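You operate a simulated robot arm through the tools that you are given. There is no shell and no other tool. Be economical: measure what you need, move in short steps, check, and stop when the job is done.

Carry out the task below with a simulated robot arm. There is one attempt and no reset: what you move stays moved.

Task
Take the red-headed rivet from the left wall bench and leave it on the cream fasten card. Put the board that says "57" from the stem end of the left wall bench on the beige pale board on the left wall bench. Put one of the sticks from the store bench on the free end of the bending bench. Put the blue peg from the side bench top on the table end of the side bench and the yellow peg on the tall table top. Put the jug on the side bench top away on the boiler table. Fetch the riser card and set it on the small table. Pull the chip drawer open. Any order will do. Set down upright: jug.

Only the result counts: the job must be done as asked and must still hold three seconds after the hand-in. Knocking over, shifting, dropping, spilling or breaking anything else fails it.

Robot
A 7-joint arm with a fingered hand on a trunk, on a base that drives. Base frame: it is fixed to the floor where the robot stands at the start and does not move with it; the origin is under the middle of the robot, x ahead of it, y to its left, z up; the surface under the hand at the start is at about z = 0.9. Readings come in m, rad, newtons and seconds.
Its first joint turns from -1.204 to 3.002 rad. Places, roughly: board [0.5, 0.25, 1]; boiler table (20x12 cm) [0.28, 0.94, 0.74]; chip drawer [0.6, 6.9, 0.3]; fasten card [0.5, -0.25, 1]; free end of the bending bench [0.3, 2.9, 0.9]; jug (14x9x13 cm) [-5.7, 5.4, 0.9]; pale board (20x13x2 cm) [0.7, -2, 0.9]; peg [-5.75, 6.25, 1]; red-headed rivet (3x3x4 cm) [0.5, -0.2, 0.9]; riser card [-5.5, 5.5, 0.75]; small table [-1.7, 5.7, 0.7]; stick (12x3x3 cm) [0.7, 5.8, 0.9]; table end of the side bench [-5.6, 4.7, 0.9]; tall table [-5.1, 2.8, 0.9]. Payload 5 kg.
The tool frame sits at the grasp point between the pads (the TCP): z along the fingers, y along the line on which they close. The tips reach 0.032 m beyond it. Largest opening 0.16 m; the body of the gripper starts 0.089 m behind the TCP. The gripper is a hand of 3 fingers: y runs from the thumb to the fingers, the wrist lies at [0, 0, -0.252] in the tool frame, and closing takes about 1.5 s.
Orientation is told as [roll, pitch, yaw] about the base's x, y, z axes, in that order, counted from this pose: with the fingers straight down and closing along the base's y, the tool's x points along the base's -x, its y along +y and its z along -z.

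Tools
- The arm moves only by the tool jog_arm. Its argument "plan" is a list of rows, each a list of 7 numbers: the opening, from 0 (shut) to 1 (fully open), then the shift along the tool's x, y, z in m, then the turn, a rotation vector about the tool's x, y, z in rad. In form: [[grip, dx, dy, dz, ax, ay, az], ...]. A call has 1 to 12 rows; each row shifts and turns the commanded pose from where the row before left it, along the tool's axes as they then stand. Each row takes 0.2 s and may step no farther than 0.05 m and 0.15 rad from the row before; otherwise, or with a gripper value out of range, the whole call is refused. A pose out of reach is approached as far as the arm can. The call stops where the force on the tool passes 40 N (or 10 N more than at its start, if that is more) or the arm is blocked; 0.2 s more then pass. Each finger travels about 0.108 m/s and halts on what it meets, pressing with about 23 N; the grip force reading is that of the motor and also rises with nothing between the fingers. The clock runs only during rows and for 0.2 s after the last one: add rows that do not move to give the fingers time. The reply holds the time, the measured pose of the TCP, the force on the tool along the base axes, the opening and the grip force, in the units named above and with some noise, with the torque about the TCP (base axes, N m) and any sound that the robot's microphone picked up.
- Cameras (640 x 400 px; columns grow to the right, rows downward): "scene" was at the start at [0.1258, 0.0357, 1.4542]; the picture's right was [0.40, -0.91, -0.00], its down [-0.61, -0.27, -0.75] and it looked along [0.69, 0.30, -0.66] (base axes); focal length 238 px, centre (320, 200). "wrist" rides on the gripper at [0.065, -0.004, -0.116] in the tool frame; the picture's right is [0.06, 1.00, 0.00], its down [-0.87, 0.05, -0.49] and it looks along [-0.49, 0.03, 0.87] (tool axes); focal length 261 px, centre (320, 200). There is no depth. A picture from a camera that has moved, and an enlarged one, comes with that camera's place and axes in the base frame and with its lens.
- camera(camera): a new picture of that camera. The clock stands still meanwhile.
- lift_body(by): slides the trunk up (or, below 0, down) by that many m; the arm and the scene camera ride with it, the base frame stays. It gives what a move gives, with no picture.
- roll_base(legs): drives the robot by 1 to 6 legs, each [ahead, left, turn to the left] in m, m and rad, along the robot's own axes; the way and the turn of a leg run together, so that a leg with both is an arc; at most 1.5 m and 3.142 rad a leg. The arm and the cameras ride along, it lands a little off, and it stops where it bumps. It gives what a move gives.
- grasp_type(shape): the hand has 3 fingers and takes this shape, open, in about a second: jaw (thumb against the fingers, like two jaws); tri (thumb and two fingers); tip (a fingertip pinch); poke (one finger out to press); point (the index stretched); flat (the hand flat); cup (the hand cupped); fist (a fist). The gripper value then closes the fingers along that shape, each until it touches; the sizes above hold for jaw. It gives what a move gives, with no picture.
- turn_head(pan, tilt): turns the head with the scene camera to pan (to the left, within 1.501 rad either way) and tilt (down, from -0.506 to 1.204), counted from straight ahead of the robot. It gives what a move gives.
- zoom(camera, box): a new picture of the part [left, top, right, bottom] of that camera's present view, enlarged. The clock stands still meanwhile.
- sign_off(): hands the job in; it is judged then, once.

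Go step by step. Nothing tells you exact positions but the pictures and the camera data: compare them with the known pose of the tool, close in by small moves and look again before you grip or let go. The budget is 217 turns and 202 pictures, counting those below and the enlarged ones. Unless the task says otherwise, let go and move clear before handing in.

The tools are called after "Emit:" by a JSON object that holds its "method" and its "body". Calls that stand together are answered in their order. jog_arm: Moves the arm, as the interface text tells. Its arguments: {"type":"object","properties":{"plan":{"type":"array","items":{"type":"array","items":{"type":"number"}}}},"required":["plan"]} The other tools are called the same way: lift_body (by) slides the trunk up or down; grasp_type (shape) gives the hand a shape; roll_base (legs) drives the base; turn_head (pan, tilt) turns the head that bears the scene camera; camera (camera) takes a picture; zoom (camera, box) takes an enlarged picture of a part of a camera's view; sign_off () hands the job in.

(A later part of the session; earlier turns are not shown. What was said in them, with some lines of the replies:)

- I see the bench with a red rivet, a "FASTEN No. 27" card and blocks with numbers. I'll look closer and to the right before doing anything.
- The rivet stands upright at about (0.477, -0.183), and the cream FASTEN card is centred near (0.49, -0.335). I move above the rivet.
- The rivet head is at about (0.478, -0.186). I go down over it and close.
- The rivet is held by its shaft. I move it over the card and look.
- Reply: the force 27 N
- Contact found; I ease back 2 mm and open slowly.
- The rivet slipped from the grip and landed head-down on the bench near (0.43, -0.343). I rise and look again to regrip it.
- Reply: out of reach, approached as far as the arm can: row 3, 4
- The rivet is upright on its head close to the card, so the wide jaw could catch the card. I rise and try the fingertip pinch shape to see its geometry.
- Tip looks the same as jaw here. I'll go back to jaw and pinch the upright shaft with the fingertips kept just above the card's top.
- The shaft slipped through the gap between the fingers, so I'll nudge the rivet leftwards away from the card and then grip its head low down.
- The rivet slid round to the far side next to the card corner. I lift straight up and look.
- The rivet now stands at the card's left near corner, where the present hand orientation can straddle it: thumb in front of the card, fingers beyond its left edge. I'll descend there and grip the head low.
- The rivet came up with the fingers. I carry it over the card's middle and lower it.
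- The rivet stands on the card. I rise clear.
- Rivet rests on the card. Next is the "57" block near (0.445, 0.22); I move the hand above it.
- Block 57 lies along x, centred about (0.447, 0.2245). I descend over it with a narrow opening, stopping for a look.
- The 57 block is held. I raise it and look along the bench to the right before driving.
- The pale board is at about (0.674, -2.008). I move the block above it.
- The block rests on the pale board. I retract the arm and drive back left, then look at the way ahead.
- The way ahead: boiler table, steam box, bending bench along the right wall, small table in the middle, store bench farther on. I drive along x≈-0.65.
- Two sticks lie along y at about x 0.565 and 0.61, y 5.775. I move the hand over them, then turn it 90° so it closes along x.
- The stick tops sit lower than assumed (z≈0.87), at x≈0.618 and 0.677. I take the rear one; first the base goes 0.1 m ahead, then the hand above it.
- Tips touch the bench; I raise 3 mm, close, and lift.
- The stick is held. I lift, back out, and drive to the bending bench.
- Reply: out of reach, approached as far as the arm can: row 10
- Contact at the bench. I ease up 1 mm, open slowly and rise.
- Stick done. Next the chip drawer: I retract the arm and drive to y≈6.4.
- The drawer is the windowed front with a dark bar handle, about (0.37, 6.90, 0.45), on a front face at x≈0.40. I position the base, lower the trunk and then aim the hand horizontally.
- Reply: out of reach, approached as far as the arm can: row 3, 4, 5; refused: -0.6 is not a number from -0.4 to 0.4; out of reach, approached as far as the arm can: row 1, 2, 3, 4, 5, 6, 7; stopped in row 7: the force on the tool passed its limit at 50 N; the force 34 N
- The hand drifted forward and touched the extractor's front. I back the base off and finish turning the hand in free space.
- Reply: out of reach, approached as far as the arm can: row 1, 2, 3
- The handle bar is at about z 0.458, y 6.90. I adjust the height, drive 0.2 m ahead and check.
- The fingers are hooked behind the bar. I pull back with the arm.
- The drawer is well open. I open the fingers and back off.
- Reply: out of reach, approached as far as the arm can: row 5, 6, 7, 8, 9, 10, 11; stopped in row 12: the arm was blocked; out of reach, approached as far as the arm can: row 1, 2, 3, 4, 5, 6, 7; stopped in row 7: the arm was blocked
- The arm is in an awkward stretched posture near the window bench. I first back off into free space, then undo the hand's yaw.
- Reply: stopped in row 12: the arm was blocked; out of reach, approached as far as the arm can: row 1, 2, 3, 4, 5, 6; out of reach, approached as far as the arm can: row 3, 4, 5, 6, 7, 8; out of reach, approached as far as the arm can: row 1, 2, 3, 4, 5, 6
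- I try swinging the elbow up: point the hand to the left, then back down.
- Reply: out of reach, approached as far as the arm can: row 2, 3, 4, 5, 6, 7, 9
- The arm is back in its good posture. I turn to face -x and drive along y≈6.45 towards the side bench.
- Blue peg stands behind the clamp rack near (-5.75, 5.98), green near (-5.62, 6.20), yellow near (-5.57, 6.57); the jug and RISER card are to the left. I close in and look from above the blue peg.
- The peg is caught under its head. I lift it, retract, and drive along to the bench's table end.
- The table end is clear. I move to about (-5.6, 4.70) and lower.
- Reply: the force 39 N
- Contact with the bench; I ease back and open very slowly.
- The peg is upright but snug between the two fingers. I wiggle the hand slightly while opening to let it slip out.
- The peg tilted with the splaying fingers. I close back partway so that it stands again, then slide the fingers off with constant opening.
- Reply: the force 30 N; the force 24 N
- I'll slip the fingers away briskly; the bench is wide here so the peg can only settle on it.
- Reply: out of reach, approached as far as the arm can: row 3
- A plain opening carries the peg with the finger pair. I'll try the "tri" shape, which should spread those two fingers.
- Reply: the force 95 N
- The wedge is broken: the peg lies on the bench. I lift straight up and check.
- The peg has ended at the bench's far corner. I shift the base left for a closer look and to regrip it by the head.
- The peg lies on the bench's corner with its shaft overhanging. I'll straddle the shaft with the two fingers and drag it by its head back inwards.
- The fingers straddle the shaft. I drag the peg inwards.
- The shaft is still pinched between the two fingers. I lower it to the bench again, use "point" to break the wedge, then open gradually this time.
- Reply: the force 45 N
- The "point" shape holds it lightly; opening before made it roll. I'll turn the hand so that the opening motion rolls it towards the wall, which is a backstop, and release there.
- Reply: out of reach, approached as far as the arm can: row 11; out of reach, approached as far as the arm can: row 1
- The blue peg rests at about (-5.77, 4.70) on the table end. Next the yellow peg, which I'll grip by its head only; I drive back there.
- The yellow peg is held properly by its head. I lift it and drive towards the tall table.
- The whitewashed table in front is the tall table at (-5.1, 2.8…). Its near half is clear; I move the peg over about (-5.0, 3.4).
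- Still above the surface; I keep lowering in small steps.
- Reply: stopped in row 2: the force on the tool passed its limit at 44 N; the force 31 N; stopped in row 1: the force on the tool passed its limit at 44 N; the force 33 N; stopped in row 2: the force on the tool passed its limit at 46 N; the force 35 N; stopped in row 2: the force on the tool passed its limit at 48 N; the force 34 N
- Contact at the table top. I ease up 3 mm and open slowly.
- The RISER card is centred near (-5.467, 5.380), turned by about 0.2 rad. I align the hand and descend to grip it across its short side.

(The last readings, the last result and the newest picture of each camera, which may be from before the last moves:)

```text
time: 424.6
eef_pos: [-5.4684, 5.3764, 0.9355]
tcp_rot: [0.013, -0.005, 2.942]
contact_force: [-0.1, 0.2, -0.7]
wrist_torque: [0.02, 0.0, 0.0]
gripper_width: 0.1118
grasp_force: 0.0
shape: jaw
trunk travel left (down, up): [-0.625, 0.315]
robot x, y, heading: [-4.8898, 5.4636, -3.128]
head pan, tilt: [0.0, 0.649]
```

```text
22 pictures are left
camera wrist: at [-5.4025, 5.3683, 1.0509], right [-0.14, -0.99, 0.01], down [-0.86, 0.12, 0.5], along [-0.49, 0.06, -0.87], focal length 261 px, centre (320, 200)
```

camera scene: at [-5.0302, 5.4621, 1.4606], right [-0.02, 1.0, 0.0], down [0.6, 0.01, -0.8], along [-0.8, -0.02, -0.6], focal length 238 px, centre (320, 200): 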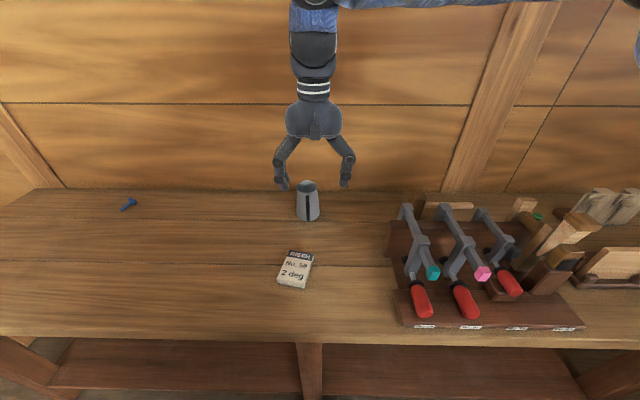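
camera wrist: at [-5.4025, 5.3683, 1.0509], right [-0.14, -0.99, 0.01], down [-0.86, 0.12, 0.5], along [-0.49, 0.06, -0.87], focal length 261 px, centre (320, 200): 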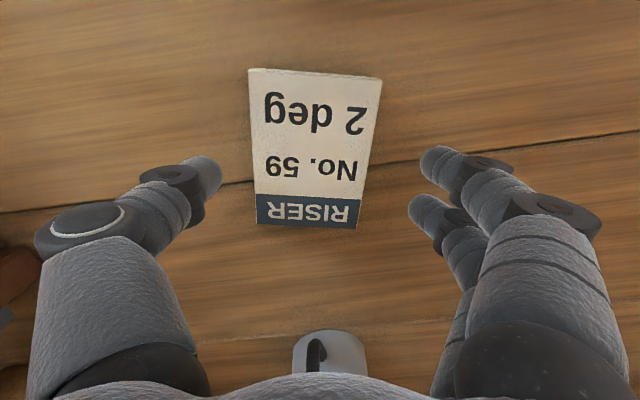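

Emit:
{"method": "jog_arm", "body": {"plan": [[0.7, 0.004, -0.003, 0.02, 0, 0, 0], [0.7, 0, 0, 0.02, 0, 0, 0], [0.62, 0, 0, 0, 0, 0, 0], [0.55, 0, 0, 0, 0, 0, 0], [0.48, 0, 0, 0, 0, 0, 0], [0.4, 0, 0, 0, 0, 0, 0], [0.3, 0, 0, 0, 0, 0, 0], [0.2, 0, 0, 0, 0, 0, 0], [0.1, 0, 0, 0, 0, 0, 0], [0.0, 0, 0, 0, 0, 0, 0], [0.0, 0, 0, 0, 0, 0, 0]]}}

Emit:
{"method": "jog_arm", "body": {"plan": [[0, 0, 0, -0.01, 0, 0, 0], [0, 0, 0, -0.03, 0, 0, 0], [0, 0, 0, -0.05, 0, 0, 0], [0, 0, 0, -0.05, 0, 0, 0], [0, 0, 0, 0, 0, 0, 0]]}}

Emit:
{"method": "camera", "body": {"camera": "wrist"}}

```text
time: 427.0
eef_pos: [-5.4641, 5.377, 0.8968]
tcp_rot: [0.014, -0.005, 2.944]
contact_force: [1.8, 0.6, 0.3]
wrist_torque: [-0.02, -0.06, -0.03]
gripper_width: 0.0736
grasp_force: 23.2
shape: jaw
trunk travel left (down, up): [-0.625, 0.315]
robot x, y, heading: [-4.894, 5.4614, -3.126]
head pan, tilt: [0.0, 0.649]
```

```text
time: 428.2
eef_pos: [-5.4639, 5.3791, 1.037]
tcp_rot: [0.012, -0.003, 2.941]
contact_force: [0.8, 0.4, -1.5]
wrist_torque: [0.0, 0.01, 0.03]
gripper_width: 0.0739
grasp_force: 22.3
shape: jaw
trunk travel left (down, up): [-0.625, 0.315]
robot x, y, heading: [-4.8912, 5.4651, -3.119]
head pan, tilt: [0.0, 0.649]
```

```text
21 pictures are left
camera wrist: at [-5.3988, 5.3715, 1.1511], right [-0.14, -0.99, 0.01], down [-0.86, 0.12, 0.5], along [-0.49, 0.06, -0.87], focal length 261 px, centre (320, 200)
```

wrist: 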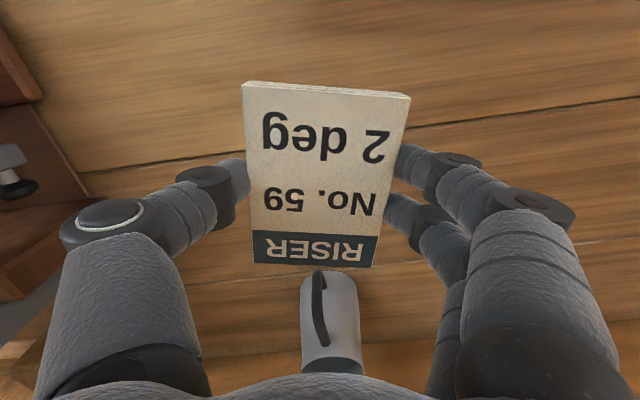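

The riser card is held. I raise it and drive back to the north side of the small table, then turn to face it.

Emit:
{"method": "jog_arm", "body": {"plan": [[0, 0, 0, -0.05, 0, 0, 0], [0, 0, 0, -0.05, 0, 0, 0], [0, 0, 0, -0.05, 0, 0, 0], [0, 0, 0, 0, 0, 0, 0]]}}

Emit:
{"method": "roll_base", "body": {"legs": [[-1.0, -0.9, 0], [-1.5, 0, 0], [-0.6, 0, 0], [0, 0, 1.55]]}}

Emit:
{"method": "turn_head", "body": {"pan": 0.0, "tilt": 0.75}}

Emit:
{"method": "camera", "body": {"camera": "scene"}}

```text
time: 429.2
eef_pos: [-5.4621, 5.3795, 1.1862]
tcp_rot: [0.012, -0.004, 2.942]
contact_force: [-0.1, 0.0, -0.5]
wrist_torque: [-0.02, -0.05, -0.02]
gripper_width: 0.0737
grasp_force: 23.3
shape: jaw
trunk travel left (down, up): [-0.625, 0.315]
robot x, y, heading: [-4.8917, 5.4601, -3.121]
head pan, tilt: [0.0, 0.649]
```

```text
time: 449.7
eef_pos: [-1.7573, 5.7967, 1.1863]
tcp_rot: [0.012, -0.006, -1.815]
contact_force: [0.1, -0.3, -1.0]
wrist_torque: [-0.01, -0.01, -0.04]
gripper_width: 0.0735
grasp_force: 23.0
shape: jaw
trunk travel left (down, up): [-0.625, 0.315]
robot x, y, heading: [-1.8154, 6.3682, -1.601]
head pan, tilt: [0.0, 0.649]
```

```text
time: 450.4
eef_pos: [-1.7589, 5.7977, 1.1863]
tcp_rot: [0.014, -0.004, -1.813]
contact_force: [-0.5, -0.7, -1.4]
wrist_torque: [-0.01, 0.01, 0.02]
gripper_width: 0.0737
grasp_force: 22.9
shape: jaw
trunk travel left (down, up): [-0.625, 0.315]
robot x, y, heading: [-1.8153, 6.3677, -1.59]
head pan, tilt: [0.0, 0.75]
```

```text
20 pictures are left
camera scene: at [-1.8207, 6.2371, 1.452], right [-1.0, 0.03, 0.0], down [0.02, 0.68, -0.73], along [-0.02, -0.73, -0.68], focal length 238 px, centre (320, 200)
```

scene: 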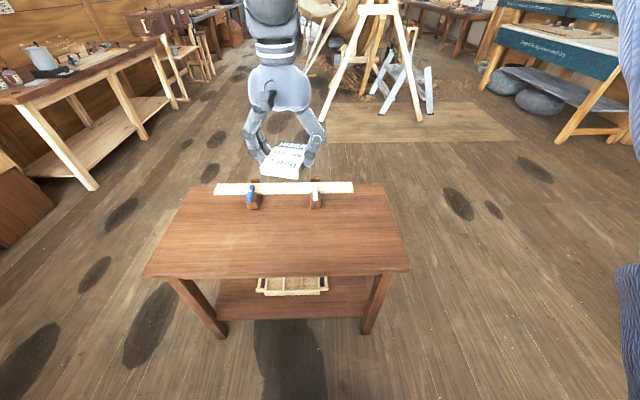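

The near half of the small table is free. I bring the card above about (-1.67, 5.64) and lower the trunk.

Emit:
{"method": "jog_arm", "body": {"plan": [[0, -0.0323, 0.0307, 0, 0, 0, 0], [0, -0.0323, 0.0307, 0, 0, 0, 0], [0, -0.0323, 0.0307, 0, 0, 0, 0], [0, -0.0323, 0.0307, 0, 0, 0, 0], [0, 0, 0, 0, 0, 0, 0]]}}

Emit:
{"method": "lift_body", "body": {"by": -0.25}}

Emit:
{"method": "jog_arm", "body": {"plan": [[0, 0, 0, 0.05, 0, 0, 0], [0, 0, 0, 0.05, 0, 0, 0], [0, 0, 0, 0.03, 0, 0, 0], [0, 0, 0, 0, 0, 0, 0]]}}

Emit:
{"method": "camera", "body": {"camera": "scene"}}

```text
time: 451.6
eef_pos: [-1.6695, 5.6438, 1.1907]
tcp_rot: [0.014, -0.006, -1.813]
contact_force: [-0.7, 0.4, -0.6]
wrist_torque: [0.0, -0.05, -0.01]
gripper_width: 0.0736
grasp_force: 22.8
shape: jaw
trunk travel left (down, up): [-0.625, 0.315]
robot x, y, heading: [-1.8185, 6.371, -1.596]
head pan, tilt: [0.0, 0.75]
```

```text
time: 454.1
eef_pos: [-1.6683, 5.6415, 0.9405]
tcp_rot: [0.014, -0.006, -1.814]
contact_force: [-0.4, -0.3, -1.2]
wrist_torque: [-0.01, -0.01, -0.01]
gripper_width: 0.0736
grasp_force: 23.2
shape: jaw
trunk travel left (down, up): [-0.375, 0.565]
robot x, y, heading: [-1.8173, 6.3685, -1.595]
head pan, tilt: [0.0, 0.75]
```

```text
time: 455.1
eef_pos: [-1.6664, 5.6409, 0.8094]
tcp_rot: [0.015, -0.007, -1.813]
contact_force: [-0.2, 0.1, -1.5]
wrist_torque: [0.01, 0.0, 0.02]
gripper_width: 0.0742
grasp_force: 23.0
shape: jaw
trunk travel left (down, up): [-0.375, 0.565]
robot x, y, heading: [-1.8167, 6.3698, -1.598]
head pan, tilt: [0.0, 0.75]
```

```text
19 pictures are left
camera scene: at [-1.8205, 6.2371, 1.202], right [-1.0, 0.03, 0.0], down [0.02, 0.68, -0.73], along [-0.02, -0.73, -0.68], focal length 238 px, centre (320, 200)
```

scene: 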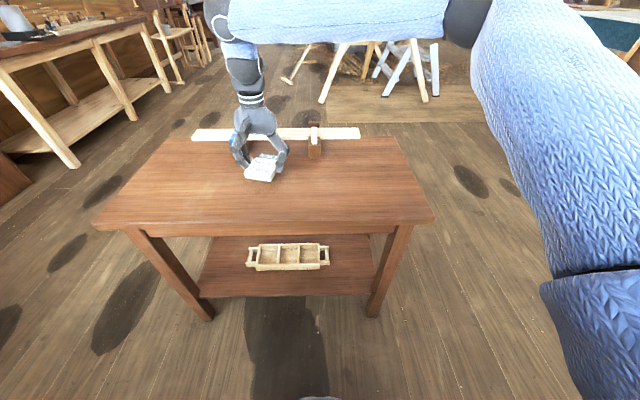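

Emit:
{"method": "jog_arm", "body": {"plan": [[0, 0, 0, 0.02, 0, 0, 0], [0, 0, 0, 0.015, 0, 0, 0], [0, 0, 0, 0.01, 0, 0, 0], [0, 0, 0, 0, 0, 0, 0]]}}

Emit:
{"method": "jog_arm", "body": {"plan": [[0, 0, 0, 0.006, 0, 0, 0], [0, 0, 0, 0.006, 0, 0, 0], [0, 0, 0, 0, 0, 0, 0]]}}

Emit:
{"method": "jog_arm", "body": {"plan": [[0, 0, 0, 0.004, 0, 0, 0], [0, 0, 0, 0.004, 0, 0, 0], [0, 0, 0, 0, 0, 0, 0]]}}

```text
time: 456.0
eef_pos: [-1.6664, 5.6419, 0.7731]
tcp_rot: [0.02, -0.012, -1.814]
contact_force: [-1.3, 5.9, 27.6]
wrist_torque: [0.18, 0.31, -0.03]
gripper_width: 0.074
grasp_force: 23.3
shape: jaw
trunk travel left (down, up): [-0.375, 0.565]
robot x, y, heading: [-1.8168, 6.3694, -1.597]
head pan, tilt: [0.0, 0.75]
stopped in row 4: the force on the tool passed its limit at 53 N (the readings are from after the stop); the commanded pose is now the measured one
```

```text
time: 456.3
eef_pos: [-1.6658, 5.64, 0.7743]
tcp_rot: [0.023, -0.012, -1.815]
contact_force: [-2.2, 6.7, 22.9]
wrist_torque: [0.2, 0.3, -0.07]
gripper_width: 0.0743
grasp_force: 23.1
shape: jaw
trunk travel left (down, up): [-0.375, 0.565]
robot x, y, heading: [-1.8154, 6.3686, -1.591]
head pan, tilt: [0.0, 0.75]
stopped in row 1: the force on the tool passed its limit at 47 N (the readings are from after the stop); the commanded pose is now the measured one
```

```text
time: 456.7
eef_pos: [-1.666, 5.6385, 0.7733]
tcp_rot: [0.023, -0.014, -1.816]
contact_force: [-1.8, 5.5, 21.6]
wrist_torque: [0.18, 0.35, -0.06]
gripper_width: 0.0743
grasp_force: 22.8
shape: jaw
trunk travel left (down, up): [-0.375, 0.565]
robot x, y, heading: [-1.8146, 6.3673, -1.599]
head pan, tilt: [0.0, 0.75]
stopped in row 1: the force on the tool passed its limit at 44 N (the readings are from after the stop); the commanded pose is now the measured one
```

Contact with the table. I ease up slightly, open and lift off.

Emit:
{"method": "jog_arm", "body": {"plan": [[0, 0, 0, -0.002, 0, 0, 0], [0.48, 0, 0, 0, 0, 0, 0], [0.52, 0, 0, 0, 0, 0, 0], [0.58, 0, 0, 0, 0, 0, 0], [0.65, 0, 0, -0.003, 0, 0, 0], [0.72, 0, 0, -0.01, 0, 0, 0], [0.75, 0, 0, -0.04, 0, 0, 0], [0.75, 0, 0, -0.05, 0, 0, 0], [0.75, 0, 0, -0.05, 0, 0, 0], [0.75, 0, 0, -0.05, 0, 0, 0]]}}

Emit:
{"method": "lift_body", "body": {"by": 0.25}}

Emit:
{"method": "camera", "body": {"camera": "scene"}}

```text
time: 458.9
eef_pos: [-1.6678, 5.6431, 0.9737]
tcp_rot: [0.024, -0.015, -1.815]
contact_force: [0.4, 0.2, 0.6]
wrist_torque: [-0.04, 0.02, 0.0]
gripper_width: 0.1198
grasp_force: 0.0
shape: jaw
trunk travel left (down, up): [-0.375, 0.565]
robot x, y, heading: [-1.8147, 6.3643, -1.595]
head pan, tilt: [0.0, 0.75]
```

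```text
time: 461.4
eef_pos: [-1.6678, 5.6422, 1.2231]
tcp_rot: [0.024, -0.012, -1.815]
contact_force: [-0.4, -0.5, -0.8]
wrist_torque: [-0.01, 0.05, 0.03]
gripper_width: 0.1195
grasp_force: 0.1
shape: jaw
trunk travel left (down, up): [-0.625, 0.315]
robot x, y, heading: [-1.817, 6.3665, -1.591]
head pan, tilt: [0.0, 0.75]
```

```text
18 pictures are left
camera scene: at [-1.8207, 6.2372, 1.4519], right [-1.0, 0.03, 0.0], down [0.02, 0.68, -0.73], along [-0.02, -0.73, -0.68], focal length 238 px, centre (320, 200)
```

scene: 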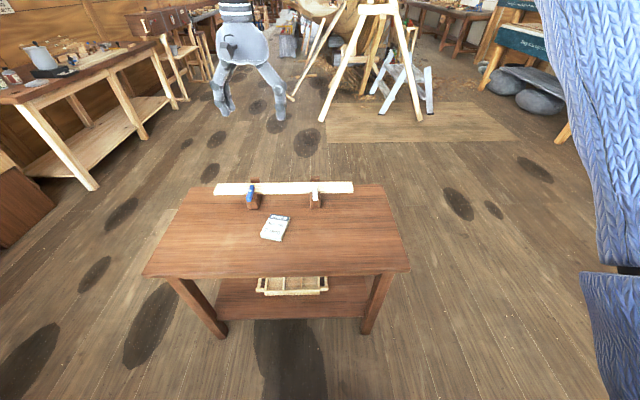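

The card is on the small table. Now the jug: I drive back to the side bench.

Emit:
{"method": "jog_arm", "body": {"plan": [[0.95, 0, 0, 0, 0, 0, -0.11], [0.95, 0, 0, 0, 0, 0, -0.11], [0.95, 0.04, 0, 0, 0, 0, 0], [0.95, 0.04, 0, 0, 0, 0, 0], [0.95, 0, 0, 0, 0, 0, 0]]}}

Emit:
{"method": "roll_base", "body": {"legs": [[0, 0, -1.55], [1.5, 0, 0], [0.6, 0, 0], [0.95, 0.9, 0]]}}

Emit:
{"method": "turn_head", "body": {"pan": 0.0, "tilt": 0.65}}

Emit:
{"method": "camera", "body": {"camera": "scene"}}

Emit:
{"method": "camera", "body": {"camera": "wrist"}}

```text
time: 462.6
eef_pos: [-1.6662, 5.7244, 1.2226]
tcp_rot: [0.019, -0.018, -1.595]
contact_force: [-0.4, 0.2, -0.2]
wrist_torque: [0.04, 0.03, 0.02]
gripper_width: 0.1518
grasp_force: 0.0
shape: jaw
trunk travel left (down, up): [-0.625, 0.315]
robot x, y, heading: [-1.8165, 6.3658, -1.602]
head pan, tilt: [0.0, 0.75]
```

```text
time: 482.9
eef_pos: [-5.458, 5.2503, 1.2234]
tcp_rot: [0.019, -0.018, -3.113]
contact_force: [0.4, 0.0, -0.6]
wrist_torque: [0.01, 0.03, 0.0]
gripper_width: 0.1519
grasp_force: 0.1
shape: jaw
trunk travel left (down, up): [-0.625, 0.315]
robot x, y, heading: [-4.8215, 5.4332, -3.113]
head pan, tilt: [0.0, 0.75]
```

```text
time: 483.5
eef_pos: [-5.4581, 5.2506, 1.2232]
tcp_rot: [0.018, -0.018, -3.114]
contact_force: [-0.2, 0.1, 0.9]
wrist_torque: [-0.01, 0.01, 0.0]
gripper_width: 0.1519
grasp_force: 0.1
shape: jaw
trunk travel left (down, up): [-0.625, 0.315]
robot x, y, heading: [-4.8205, 5.4366, -3.115]
head pan, tilt: [0.0, 0.649]
```

```text
17 pictures are left
camera scene: at [-4.9597, 5.4324, 1.4606], right [-0.03, 1.0, 0.0], down [0.6, 0.02, -0.8], along [-0.8, -0.02, -0.61], focal length 238 px, centre (320, 200)
```

scene: 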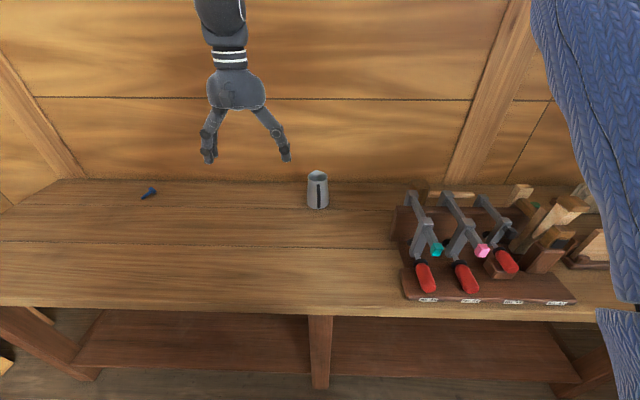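

```text
16 pictures are left
camera wrist: at [-5.3912, 5.2577, 1.3372], right [0.09, -1.0, 0.02], down [-0.86, -0.07, 0.51], along [-0.5, -0.06, -0.86], focal length 261 px, centre (320, 200)
```

wrist: 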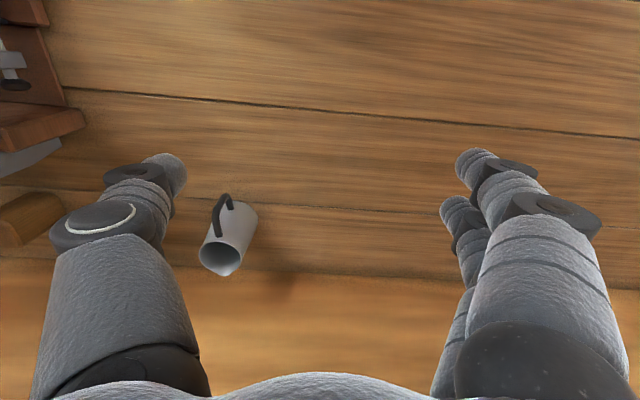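

The jug stands at about (-5.735, 5.398), handle towards me. I move above it and level the hand.

Emit:
{"method": "roll_base", "body": {"legs": [[0.12, 0, -0.02]]}}

Emit:
{"method": "jog_arm", "body": {"plan": [[0.95, -0.0305, -0.0311, 0, 0.019, 0.018, 0], [0.95, -0.0305, -0.0311, 0, 0, 0, 0], [0.95, -0.0305, -0.0311, 0, 0, 0, 0], [0.95, -0.0305, -0.0311, 0, 0, 0, 0], [0.95, -0.0305, -0.0311, 0, 0, 0, 0], [0.95, 0, 0, 0.05, 0, 0, 0], [0.95, 0, 0, 0.05, 0, 0, 0], [0.95, 0, 0, 0.05, 0, 0, 0], [0.95, 0, 0, 0, 0, 0, 0]]}}

Emit:
{"method": "camera", "body": {"camera": "wrist"}}

```text
time: 484.8
eef_pos: [-5.5839, 5.2613, 1.2228]
tcp_rot: [0.019, -0.016, -3.135]
contact_force: [-0.7, 0.5, 0.4]
wrist_torque: [0.02, -0.05, -0.03]
gripper_width: 0.1517
grasp_force: 0.1
shape: jaw
trunk travel left (down, up): [-0.625, 0.315]
robot x, y, heading: [-4.942, 5.4318, -3.133]
head pan, tilt: [0.0, 0.649]
```

```text
time: 486.8
eef_pos: [-5.7333, 5.4147, 1.0746]
tcp_rot: [0.0, 0.0, -3.135]
contact_force: [-0.3, 0.1, 0.8]
wrist_torque: [0.03, 0.02, 0.01]
gripper_width: 0.152
grasp_force: 0.1
shape: jaw
trunk travel left (down, up): [-0.625, 0.315]
robot x, y, heading: [-4.9415, 5.4335, -3.132]
head pan, tilt: [0.0, 0.649]
```

```text
15 pictures are left
camera wrist: at [-5.6685, 5.4191, 1.1885], right [0.07, -1.0, 0.0], down [-0.87, -0.06, 0.49], along [-0.49, -0.03, -0.87], focal length 261 px, centre (320, 200)
```

wrist: 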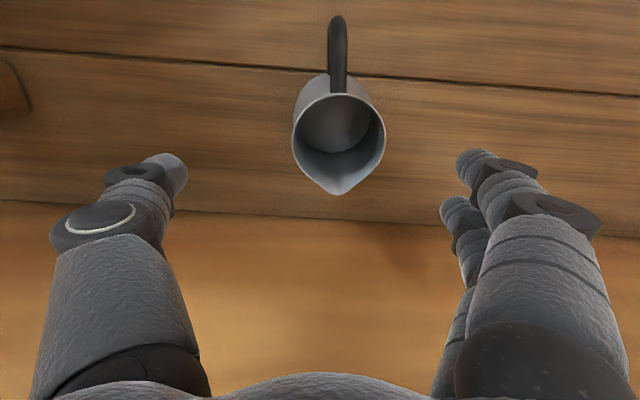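

Emit:
{"method": "jog_arm", "body": {"plan": [[0.95, 0.008, 0.013, 0.03, 0, 0, 0], [0.95, 0, 0, 0.04, 0, 0, 0], [0.95, 0, 0, 0.04, 0, 0, 0], [0.95, 0, 0, 0.035, 0, 0, 0], [0.95, 0, 0, 0, 0, 0, 0]]}}

Emit:
{"method": "camera", "body": {"camera": "wrist"}}

```text
time: 488.0
eef_pos: [-5.7275, 5.4043, 0.9306]
tcp_rot: [0.0, 0.0, -3.135]
contact_force: [-0.5, 0.0, -0.1]
wrist_torque: [0.03, 0.0, 0.01]
gripper_width: 0.1519
grasp_force: 0.0
shape: jaw
trunk travel left (down, up): [-0.625, 0.315]
robot x, y, heading: [-4.9441, 5.4309, -3.137]
head pan, tilt: [0.0, 0.649]
```

```text
14 pictures are left
camera wrist: at [-5.6624, 5.4085, 1.0449], right [0.07, -1.0, 0.0], down [-0.87, -0.06, 0.49], along [-0.49, -0.03, -0.87], focal length 261 px, centre (320, 200)
```

wrist: 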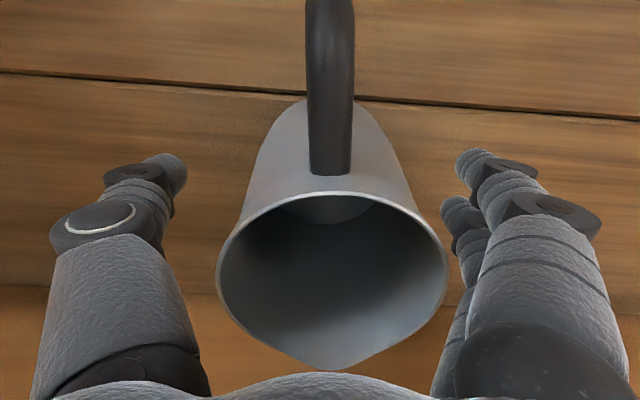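

The jug is between the fingers. I close and lift gently.

Emit:
{"method": "jog_arm", "body": {"plan": [[0.85, 0, 0.002, 0, 0, 0, 0], [0.75, 0, 0, 0, 0, 0, 0], [0.65, 0, 0, 0, 0, 0, 0], [0.55, 0, 0, 0, 0, 0, 0], [0.45, 0, 0, 0, 0, 0, 0], [0.3, 0, 0, 0, 0, 0, 0], [0.15, 0, 0, 0, 0, 0, 0], [0, 0, 0, 0, 0, 0, 0], [0, 0, 0, 0, 0, 0, 0], [0, 0, 0, 0, 0, 0, 0]]}}

Emit:
{"method": "jog_arm", "body": {"plan": [[0, 0, 0, -0.01, 0, 0, 0], [0, 0, 0, -0.02, 0, 0, 0], [0, 0, 0, -0.03, 0, 0, 0], [0, 0, 0, -0.04, 0, 0, 0], [0, 0, 0, -0.04, 0, 0, 0], [0, 0, 0, -0.04, 0, 0, 0], [0, 0, 0, 0, 0, 0, 0]]}}

Emit:
{"method": "camera", "body": {"camera": "scene"}}

```text
time: 490.2
eef_pos: [-5.7273, 5.402, 0.9278]
tcp_rot: [0.0, 0.001, -3.135]
contact_force: [0.7, -0.6, 0.2]
wrist_torque: [-0.04, -0.05, 0.05]
gripper_width: 0.0745
grasp_force: 23.0
shape: jaw
trunk travel left (down, up): [-0.625, 0.315]
robot x, y, heading: [-4.943, 5.433, -3.135]
head pan, tilt: [0.0, 0.649]
```

```text
time: 491.8
eef_pos: [-5.7299, 5.4023, 1.109]
tcp_rot: [-0.001, 0.003, -3.135]
contact_force: [0.2, -0.3, -6.3]
wrist_torque: [-0.01, -0.04, -0.01]
gripper_width: 0.0749
grasp_force: 23.1
shape: jaw
trunk travel left (down, up): [-0.625, 0.315]
robot x, y, heading: [-4.9431, 5.4315, -3.136]
head pan, tilt: [0.0, 0.649]
```

```text
13 pictures are left
camera scene: at [-5.0815, 5.4337, 1.4603], right [-0.01, 1.0, 0.0], down [0.61, 0.0, -0.8], along [-0.8, -0.01, -0.61], focal length 238 px, centre (320, 200)
```

scene: 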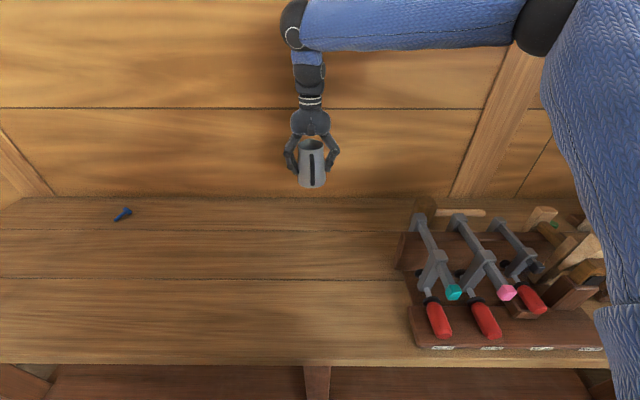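

The jug is held upright. I raise and tuck it a little, then drive back along the corridor, turning to face +x.

Emit:
{"method": "jog_arm", "body": {"plan": [[0, 0.03, 0, -0.03, 0, 0, 0], [0, 0.03, 0, -0.03, 0, 0, 0], [0, 0.03, 0, -0.03, 0, 0, 0], [0, 0.03, 0, 0, 0, 0, 0], [0, 0, 0, 0, 0, 0, 0]]}}

Emit:
{"method": "roll_base", "body": {"legs": [[-1.0, -0.92, 0], [-1.5, 0, 0], [-1.5, 0, 0], [0, 0, 1.57], [0, 0, 1.56]]}}

```text
time: 493.0
eef_pos: [-5.6078, 5.4008, 1.1995]
tcp_rot: [0.001, 0.002, -3.135]
contact_force: [0.1, 0.3, -5.3]
wrist_torque: [0.0, 0.01, 0.01]
gripper_width: 0.0746
grasp_force: 23.3
shape: jaw
trunk travel left (down, up): [-0.625, 0.315]
robot x, y, heading: [-4.9391, 5.4327, -3.137]
head pan, tilt: [0.0, 0.649]
```

```text
time: 521.5
eef_pos: [-0.2477, 6.2925, 1.1995]
tcp_rot: [0.001, 0.001, -0.054]
contact_force: [-0.4, 0.8, -5.5]
wrist_torque: [0.04, -0.02, -0.02]
gripper_width: 0.0742
grasp_force: 22.9
shape: jaw
trunk travel left (down, up): [-0.625, 0.315]
robot x, y, heading: [-0.9173, 6.3029, -0.052]
head pan, tilt: [0.0, 0.649]
```

Emit:
{"method": "roll_base", "body": {"legs": [[0.05, 0, 0.052], [0, -1.4, 0], [0, -1.4, 0], [0, -1.4, 0]]}}

Emit:
{"method": "turn_head", "body": {"pan": -0.3, "tilt": 0.55}}

Emit:
{"method": "camera", "body": {"camera": "scene"}}

```text
time: 542.2
eef_pos: [-0.1173, 2.1474, 1.2006]
tcp_rot: [0.001, 0.001, 0.044]
contact_force: [-0.4, 0.0, -4.6]
wrist_torque: [-0.01, -0.02, 0.02]
gripper_width: 0.0742
grasp_force: 23.1
shape: jaw
trunk travel left (down, up): [-0.625, 0.315]
robot x, y, heading: [-0.7845, 2.0927, 0.042]
head pan, tilt: [0.0, 0.649]
```

```text
time: 543.0
eef_pos: [-0.1187, 2.1476, 1.1997]
tcp_rot: [0.0, 0.001, 0.044]
contact_force: [-0.2, -0.2, -5.4]
wrist_torque: [-0.02, -0.01, 0.01]
gripper_width: 0.0741
grasp_force: 22.9
shape: jaw
trunk travel left (down, up): [-0.625, 0.315]
robot x, y, heading: [-0.7817, 2.0932, 0.042]
head pan, tilt: [-0.3, 0.55]
```

```text
12 pictures are left
camera scene: at [-0.6475, 2.0725, 1.4693], right [-0.25, -0.97, 0.0], down [-0.51, 0.13, -0.85], along [0.82, -0.22, -0.52], focal length 238 px, centre (320, 200)
```

scene: 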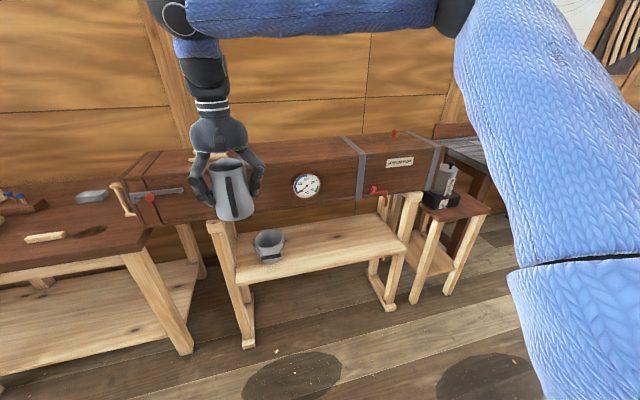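

Emit:
{"method": "roll_base", "body": {"legs": [[0, 0, -0.042], [0, -1.1, 0]]}}

Emit:
{"method": "turn_head", "body": {"pan": 0.0, "tilt": 0.7}}

Emit:
{"method": "camera", "body": {"camera": "scene"}}

```text
time: 549.1
eef_pos: [-0.1173, 1.0152, 1.201]
tcp_rot: [0.002, 0.002, 0.0]
contact_force: [-0.2, 0.0, -5.9]
wrist_torque: [0.05, -0.01, -0.02]
gripper_width: 0.074
grasp_force: 22.9
shape: jaw
trunk travel left (down, up): [-0.625, 0.315]
robot x, y, heading: [-0.7868, 0.9874, -0.001]
head pan, tilt: [-0.3, 0.55]
```

```text
time: 549.9
eef_pos: [-0.1166, 1.0163, 1.2004]
tcp_rot: [0.0, 0.002, 0.0]
contact_force: [0.1, -0.7, -5.8]
wrist_torque: [-0.03, -0.02, 0.02]
gripper_width: 0.074
grasp_force: 22.5
shape: jaw
trunk travel left (down, up): [-0.625, 0.315]
robot x, y, heading: [-0.7815, 0.9882, 0.003]
head pan, tilt: [0.0, 0.7]
```

```text
11 pictures are left
camera scene: at [-0.6494, 0.9902, 1.4562], right [0.0, -1.0, 0.0], down [-0.64, 0.0, -0.76], along [0.76, 0.0, -0.64], focal length 238 px, centre (320, 200)
```

scene: 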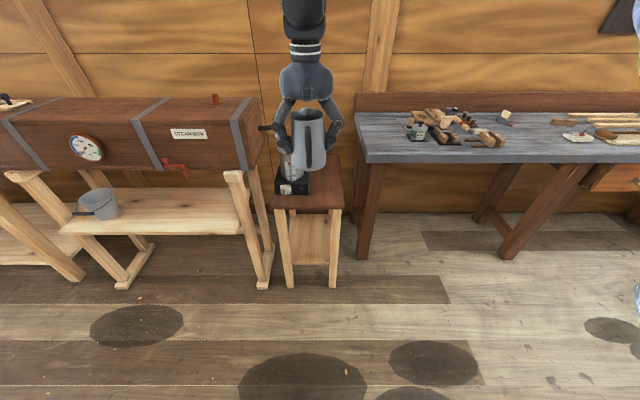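

Emit:
{"method": "roll_base", "body": {"legs": [[0.33, -0.05, 0]]}}

Emit:
{"method": "turn_head", "body": {"pan": 0.0, "tilt": 0.9}}

Emit:
{"method": "camera", "body": {"camera": "scene"}}

```text
time: 552.1
eef_pos: [0.2173, 0.9654, 1.1992]
tcp_rot: [-0.003, 0.005, 0.002]
contact_force: [0.8, -0.2, -5.2]
wrist_torque: [0.02, 0.0, 0.03]
gripper_width: 0.0742
grasp_force: 22.6
shape: jaw
trunk travel left (down, up): [-0.625, 0.315]
robot x, y, heading: [-0.4486, 0.9365, -0.0]
head pan, tilt: [0.0, 0.7]
```

```text
time: 552.8
eef_pos: [0.2151, 0.9654, 1.1995]
tcp_rot: [-0.001, 0.002, 0.0]
contact_force: [-0.7, 0.7, -5.8]
wrist_torque: [0.0, -0.01, 0.05]
gripper_width: 0.0741
grasp_force: 22.7
shape: jaw
trunk travel left (down, up): [-0.625, 0.315]
robot x, y, heading: [-0.4486, 0.94, -0.0]
head pan, tilt: [0.0, 0.901]
```

```text
10 pictures are left
camera scene: at [-0.3267, 0.9396, 1.4401], right [0.0, -1.0, 0.0], down [-0.78, 0.0, -0.62], along [0.62, 0.0, -0.78], focal length 238 px, centre (320, 200)
```

scene: 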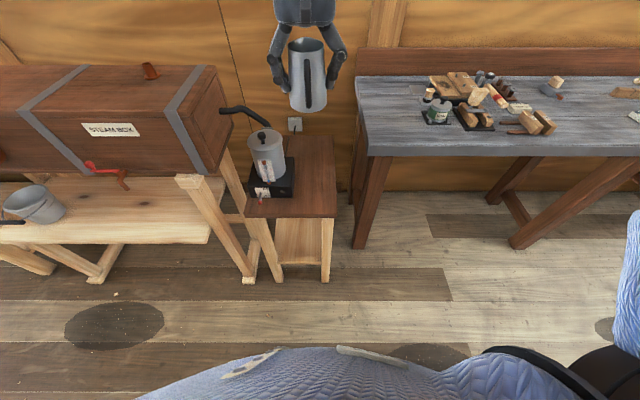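

The free strip of the boiler table runs y 0.88–1.035. I aim the jug at about (0.29, 0.945) and lower the trunk.

Emit:
{"method": "jog_arm", "body": {"plan": [[0, -0.037, -0.01, 0, 0, 0, 0], [0, -0.037, -0.01, 0, 0, 0, 0], [0, 0, 0, 0, 0, 0, 0]]}}

Emit:
{"method": "lift_body", "body": {"by": -0.25}}

Emit:
{"method": "camera", "body": {"camera": "scene"}}

```text
time: 553.6
eef_pos: [0.2907, 0.944, 1.2002]
tcp_rot: [0.0, 0.001, 0.001]
contact_force: [0.0, 0.6, -3.9]
wrist_torque: [0.02, 0.0, 0.01]
gripper_width: 0.074
grasp_force: 22.8
shape: jaw
trunk travel left (down, up): [-0.625, 0.315]
robot x, y, heading: [-0.4527, 0.9368, -0.001]
head pan, tilt: [0.0, 0.901]
```

```text
time: 556.2
eef_pos: [0.2911, 0.9446, 0.9509]
tcp_rot: [0.001, 0.001, 0.002]
contact_force: [0.1, -0.5, -5.4]
wrist_torque: [-0.02, -0.03, -0.02]
gripper_width: 0.0742
grasp_force: 22.9
shape: jaw
trunk travel left (down, up): [-0.375, 0.565]
robot x, y, heading: [-0.4501, 0.9386, -0.002]
head pan, tilt: [0.0, 0.901]
```

```text
9 pictures are left
camera scene: at [-0.3266, 0.9396, 1.1901], right [0.0, -1.0, 0.0], down [-0.78, 0.0, -0.62], along [0.62, 0.0, -0.78], focal length 238 px, centre (320, 200)
```

scene: 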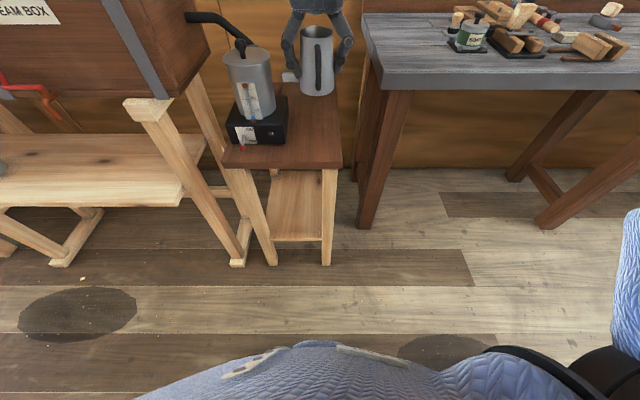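

Emit:
{"method": "jog_arm", "body": {"plan": [[0, 0, 0, 0.04, 0, 0, 0], [0, 0, 0, 0.04, 0, 0, 0], [0, 0, 0, 0.03, 0, 0, 0], [0, 0, 0, 0.01, 0, 0, 0], [0, 0, 0, 0, 0, 0, 0]]}}

Emit:
{"method": "zoom", "body": {"camera": "scene", "box": [210, 20, 370, 180]}}

```text
time: 557.4
eef_pos: [0.2896, 0.9455, 0.8307]
tcp_rot: [0.001, 0.002, 0.004]
contact_force: [0.7, -0.8, -4.8]
wrist_torque: [-0.04, -0.02, -0.01]
gripper_width: 0.074
grasp_force: 23.0
shape: jaw
trunk travel left (down, up): [-0.375, 0.565]
robot x, y, heading: [-0.4524, 0.9366, 0.001]
head pan, tilt: [0.0, 0.901]
```

```text
2.50 times, centred on (290, 100) of scene
camera zoom: at [-0.3266, 0.9396, 1.19], right [0.0, -1.0, 0.0], down [-0.78, 0.0, -0.62], along [0.62, 0.0, -0.78], focal length 596 px, centre (395, 450)
```

zoom: 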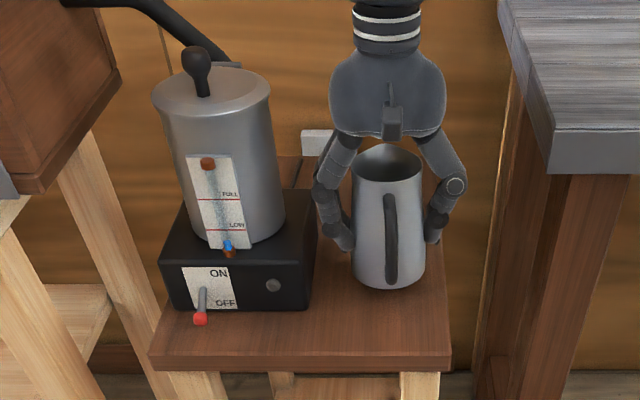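

Emit:
{"method": "jog_arm", "body": {"plan": [[0, 0, 0, 0.005, 0, 0, 0], [0, 0, 0, 0.004, 0, 0, 0], [0, 0, 0, 0.004, 0, 0, 0], [0, 0, 0, 0, 0, 0, 0]]}}

Emit:
{"method": "jog_arm", "body": {"plan": [[0, 0, 0, 0.003, 0, 0, 0], [0, 0, 0, 0, 0, 0, 0]]}}

Emit:
{"method": "jog_arm", "body": {"plan": [[0, 0, 0, 0.003, 0, 0, 0], [0, 0, 0, 0, 0, 0, 0]]}}

```text
time: 558.4
eef_pos: [0.2902, 0.9456, 0.8177]
tcp_rot: [0.0, 0.002, 0.002]
contact_force: [0.7, 0.0, -5.2]
wrist_torque: [-0.01, 0.0, -0.03]
gripper_width: 0.0741
grasp_force: 23.0
shape: jaw
trunk travel left (down, up): [-0.375, 0.565]
robot x, y, heading: [-0.4517, 0.9393, -0.001]
head pan, tilt: [0.0, 0.901]
```

```text
time: 559.0
eef_pos: [0.2883, 0.9452, 0.815]
tcp_rot: [0.001, 0.003, 0.001]
contact_force: [-0.2, -0.6, -5.3]
wrist_torque: [-0.02, -0.01, -0.01]
gripper_width: 0.0738
grasp_force: 22.9
shape: jaw
trunk travel left (down, up): [-0.375, 0.565]
robot x, y, heading: [-0.451, 0.9365, -0.001]
head pan, tilt: [0.0, 0.901]
```

```text
time: 559.6
eef_pos: [0.2897, 0.9451, 0.8113]
tcp_rot: [0.001, 0.002, 0.001]
contact_force: [0.3, 0.0, -5.5]
wrist_torque: [-0.03, 0.04, 0.01]
gripper_width: 0.0739
grasp_force: 22.9
shape: jaw
trunk travel left (down, up): [-0.375, 0.565]
robot x, y, heading: [-0.4515, 0.937, 0.001]
head pan, tilt: [0.0, 0.901]
```

Emit:
{"method": "jog_arm", "body": {"plan": [[0, 0, 0, 0.002, 0, 0, 0], [0, 0, 0, 0, 0, 0, 0]]}}

Emit:
{"method": "jog_arm", "body": {"plan": [[0, 0, 0, 0.002, 0, 0, 0], [0, 0, 0, 0, 0, 0, 0]]}}

Emit:
{"method": "jog_arm", "body": {"plan": [[0, 0, 0, 0.002, 0, 0, 0], [0, 0, 0, 0, 0, 0, 0]]}}

```text
time: 560.2
eef_pos: [0.2899, 0.9445, 0.8096]
tcp_rot: [-0.002, 0.0, 0.002]
contact_force: [0.1, -0.3, -5.0]
wrist_torque: [0.0, -0.06, -0.02]
gripper_width: 0.0742
grasp_force: 23.1
shape: jaw
trunk travel left (down, up): [-0.375, 0.565]
robot x, y, heading: [-0.4543, 0.9361, -0.003]
head pan, tilt: [0.0, 0.901]
```

```text
time: 560.8
eef_pos: [0.2904, 0.9446, 0.8083]
tcp_rot: [-0.001, -0.001, 0.003]
contact_force: [3.3, -0.7, 3.0]
wrist_torque: [0.07, -0.06, 0.0]
gripper_width: 0.0739
grasp_force: 22.8
shape: jaw
trunk travel left (down, up): [-0.375, 0.565]
robot x, y, heading: [-0.4502, 0.9384, 0.0]
head pan, tilt: [0.0, 0.901]
```

```text
time: 561.4
eef_pos: [0.2897, 0.9446, 0.8077]
tcp_rot: [-0.002, 0.0, 0.002]
contact_force: [6.4, -0.3, 19.3]
wrist_torque: [0.03, -0.17, 0.01]
gripper_width: 0.0736
grasp_force: 23.3
shape: jaw
trunk travel left (down, up): [-0.375, 0.565]
robot x, y, heading: [-0.4526, 0.9398, 0.006]
head pan, tilt: [0.0, 0.901]
```

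The jug touches the table. I ease back 1 mm, open gradually and rise straight up.

Emit:
{"method": "jog_arm", "body": {"plan": [[0, 0, 0, -0.001, 0, 0, 0], [0.48, 0, 0, 0, 0, 0, 0], [0.51, 0, 0, 0, 0, 0, 0], [0.55, 0, 0, 0, 0, 0, 0], [0.6, 0, 0, 0, 0, 0, 0], [0.65, 0, 0, 0, 0, 0, 0], [0.68, 0, 0, 0, 0, 0, 0], [0.68, 0, 0, 0, 0, 0, 0]]}}

Emit:
{"method": "zoom", "body": {"camera": "scene", "box": [210, 20, 370, 180]}}

```text
time: 563.2
eef_pos: [0.2912, 0.9444, 0.8071]
tcp_rot: [0.0, 0.001, 0.002]
contact_force: [0.7, 0.6, -0.3]
wrist_torque: [0.02, -0.01, 0.0]
gripper_width: 0.1086
grasp_force: 0.2
shape: jaw
trunk travel left (down, up): [-0.375, 0.565]
robot x, y, heading: [-0.4486, 0.9402, -0.004]
head pan, tilt: [0.0, 0.901]
```

```text
2.50 times, centred on (290, 100) of scene
camera zoom: at [-0.3268, 0.9395, 1.1901], right [0.0, -1.0, 0.0], down [-0.78, 0.0, -0.62], along [0.62, 0.0, -0.78], focal length 596 px, centre (395, 450)
```

zoom: 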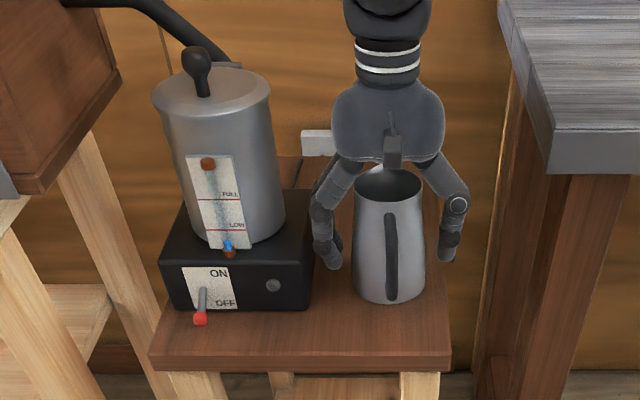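

Emit:
{"method": "jog_arm", "body": {"plan": [[0.68, 0, 0, -0.02, 0, 0, 0], [0.68, 0, 0, -0.04, 0, 0, 0], [0.68, 0, 0, -0.04, 0, 0, 0], [0.68, 0, 0, -0.04, 0, 0, 0], [0.68, 0, 0, -0.04, 0, 0, 0], [0.68, 0, 0, 0, 0, 0, 0]]}}

Emit:
{"method": "lift_body", "body": {"by": 0.25}}

Emit:
{"method": "roll_base", "body": {"legs": [[-0.3, 0, 0]]}}

Emit:
{"method": "turn_head", "body": {"pan": -0.35, "tilt": 0.6}}

Emit:
{"method": "camera", "body": {"camera": "scene"}}

```text
time: 564.6
eef_pos: [0.2899, 0.944, 0.9878]
tcp_rot: [0.001, 0.001, 0.001]
contact_force: [0.8, 0.2, -0.1]
wrist_torque: [0.02, 0.02, 0.01]
gripper_width: 0.1085
grasp_force: 0.1
shape: jaw
trunk travel left (down, up): [-0.375, 0.565]
robot x, y, heading: [-0.4499, 0.9376, 0.0]
head pan, tilt: [0.0, 0.901]
```

```text
time: 567.2
eef_pos: [0.2912, 0.9439, 1.2369]
tcp_rot: [0.0, 0.003, 0.002]
contact_force: [0.1, -0.1, 0.3]
wrist_torque: [0.02, 0.02, 0.0]
gripper_width: 0.1085
grasp_force: 0.1
shape: jaw
trunk travel left (down, up): [-0.625, 0.315]
robot x, y, heading: [-0.4537, 0.939, -0.005]
head pan, tilt: [0.0, 0.901]
```

```text
time: 569.3
eef_pos: [-0.0164, 0.9436, 1.2384]
tcp_rot: [0.0, 0.001, 0.002]
contact_force: [0.2, -0.1, 0.0]
wrist_torque: [-0.02, -0.01, -0.02]
gripper_width: 0.1087
grasp_force: 0.0
shape: jaw
trunk travel left (down, up): [-0.625, 0.315]
robot x, y, heading: [-0.7575, 0.9362, 0.001]
head pan, tilt: [0.0, 0.901]
```

```text
time: 570.1
eef_pos: [-0.0154, 0.9443, 1.2364]
tcp_rot: [-0.001, 0.0, 0.002]
contact_force: [0.4, -0.2, -0.5]
wrist_torque: [-0.02, -0.01, 0.03]
gripper_width: 0.1083
grasp_force: 0.1
shape: jaw
trunk travel left (down, up): [-0.625, 0.315]
robot x, y, heading: [-0.7563, 0.9364, 0.001]
head pan, tilt: [-0.351, 0.6]
```

```text
6 pictures are left
camera scene: at [-0.6244, 0.909, 1.4648], right [-0.34, -0.94, 0.0], down [-0.53, 0.19, -0.82], along [0.77, -0.28, -0.57], focal length 238 px, centre (320, 200)
```

scene: 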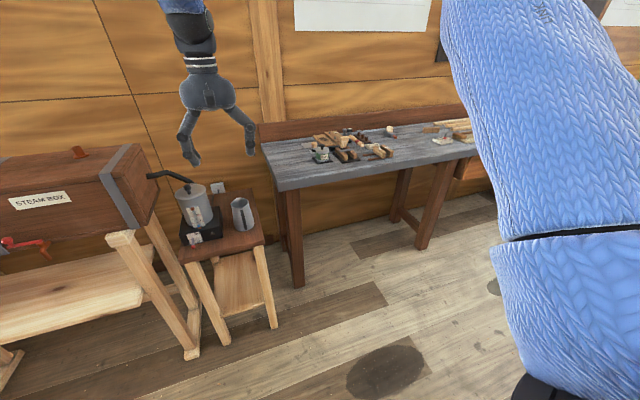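

Emit:
{"method": "zoom", "body": {"camera": "scene", "box": [400, 110, 490, 170]}}

```text
6.67 times, centred on (445, 140) of scene
camera zoom: at [-0.6244, 0.909, 1.4648], right [-0.34, -0.94, 0.0], down [-0.53, 0.19, -0.82], along [0.77, -0.28, -0.57], focal length 1588 px, centre (-513, 600)
```

zoom: 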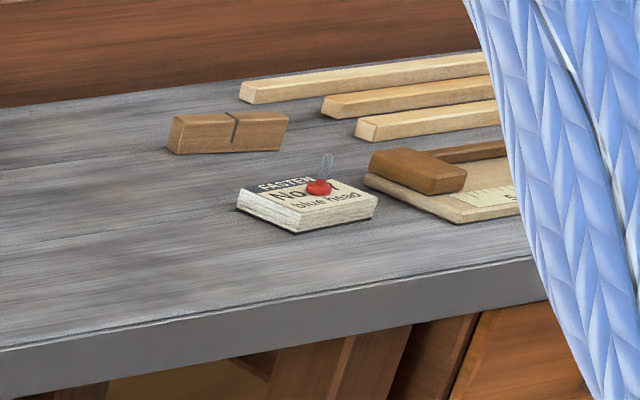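

The rivet is still on the card and the jug stands upright on the boiler table. Every item has been dealt with, so I hand in.

Emit:
{"method": "sign_off", "body": {}}

```text
The job is handed in.
```

I did all eight tasks and handed the job in; no score came back. In the last pictures the rivet was on the fasten card and the jug stood upright on the boiler table. I did not look at the others again after leaving them.

- **Red-headed rivet:** it is on the cream fasten card, standing on its head. It slipped on the first try and landed on the bench beside the card, so I regripped it.
- **"57" board:** it is on the beige pale board.
- **Stick:** it is on the free end of the bending bench.
- **Blue peg:** it lies on its side near the wall on the table end of the side bench. It kept jamming between two fingers, rolled once to the bench's corner, and I brought it back.
- **Yellow peg:** it stands upright on the whitewashed table, which I took to be the tall table from its listed position. A higher table with a boat model stands behind it.
- **Riser card:** it is on the small table.
- **Chip drawer:** it is pulled open about 28 cm. While I was turning the hand, it bumped the dust extractor's front with about 50 N; I saw no sign that the extractor moved.
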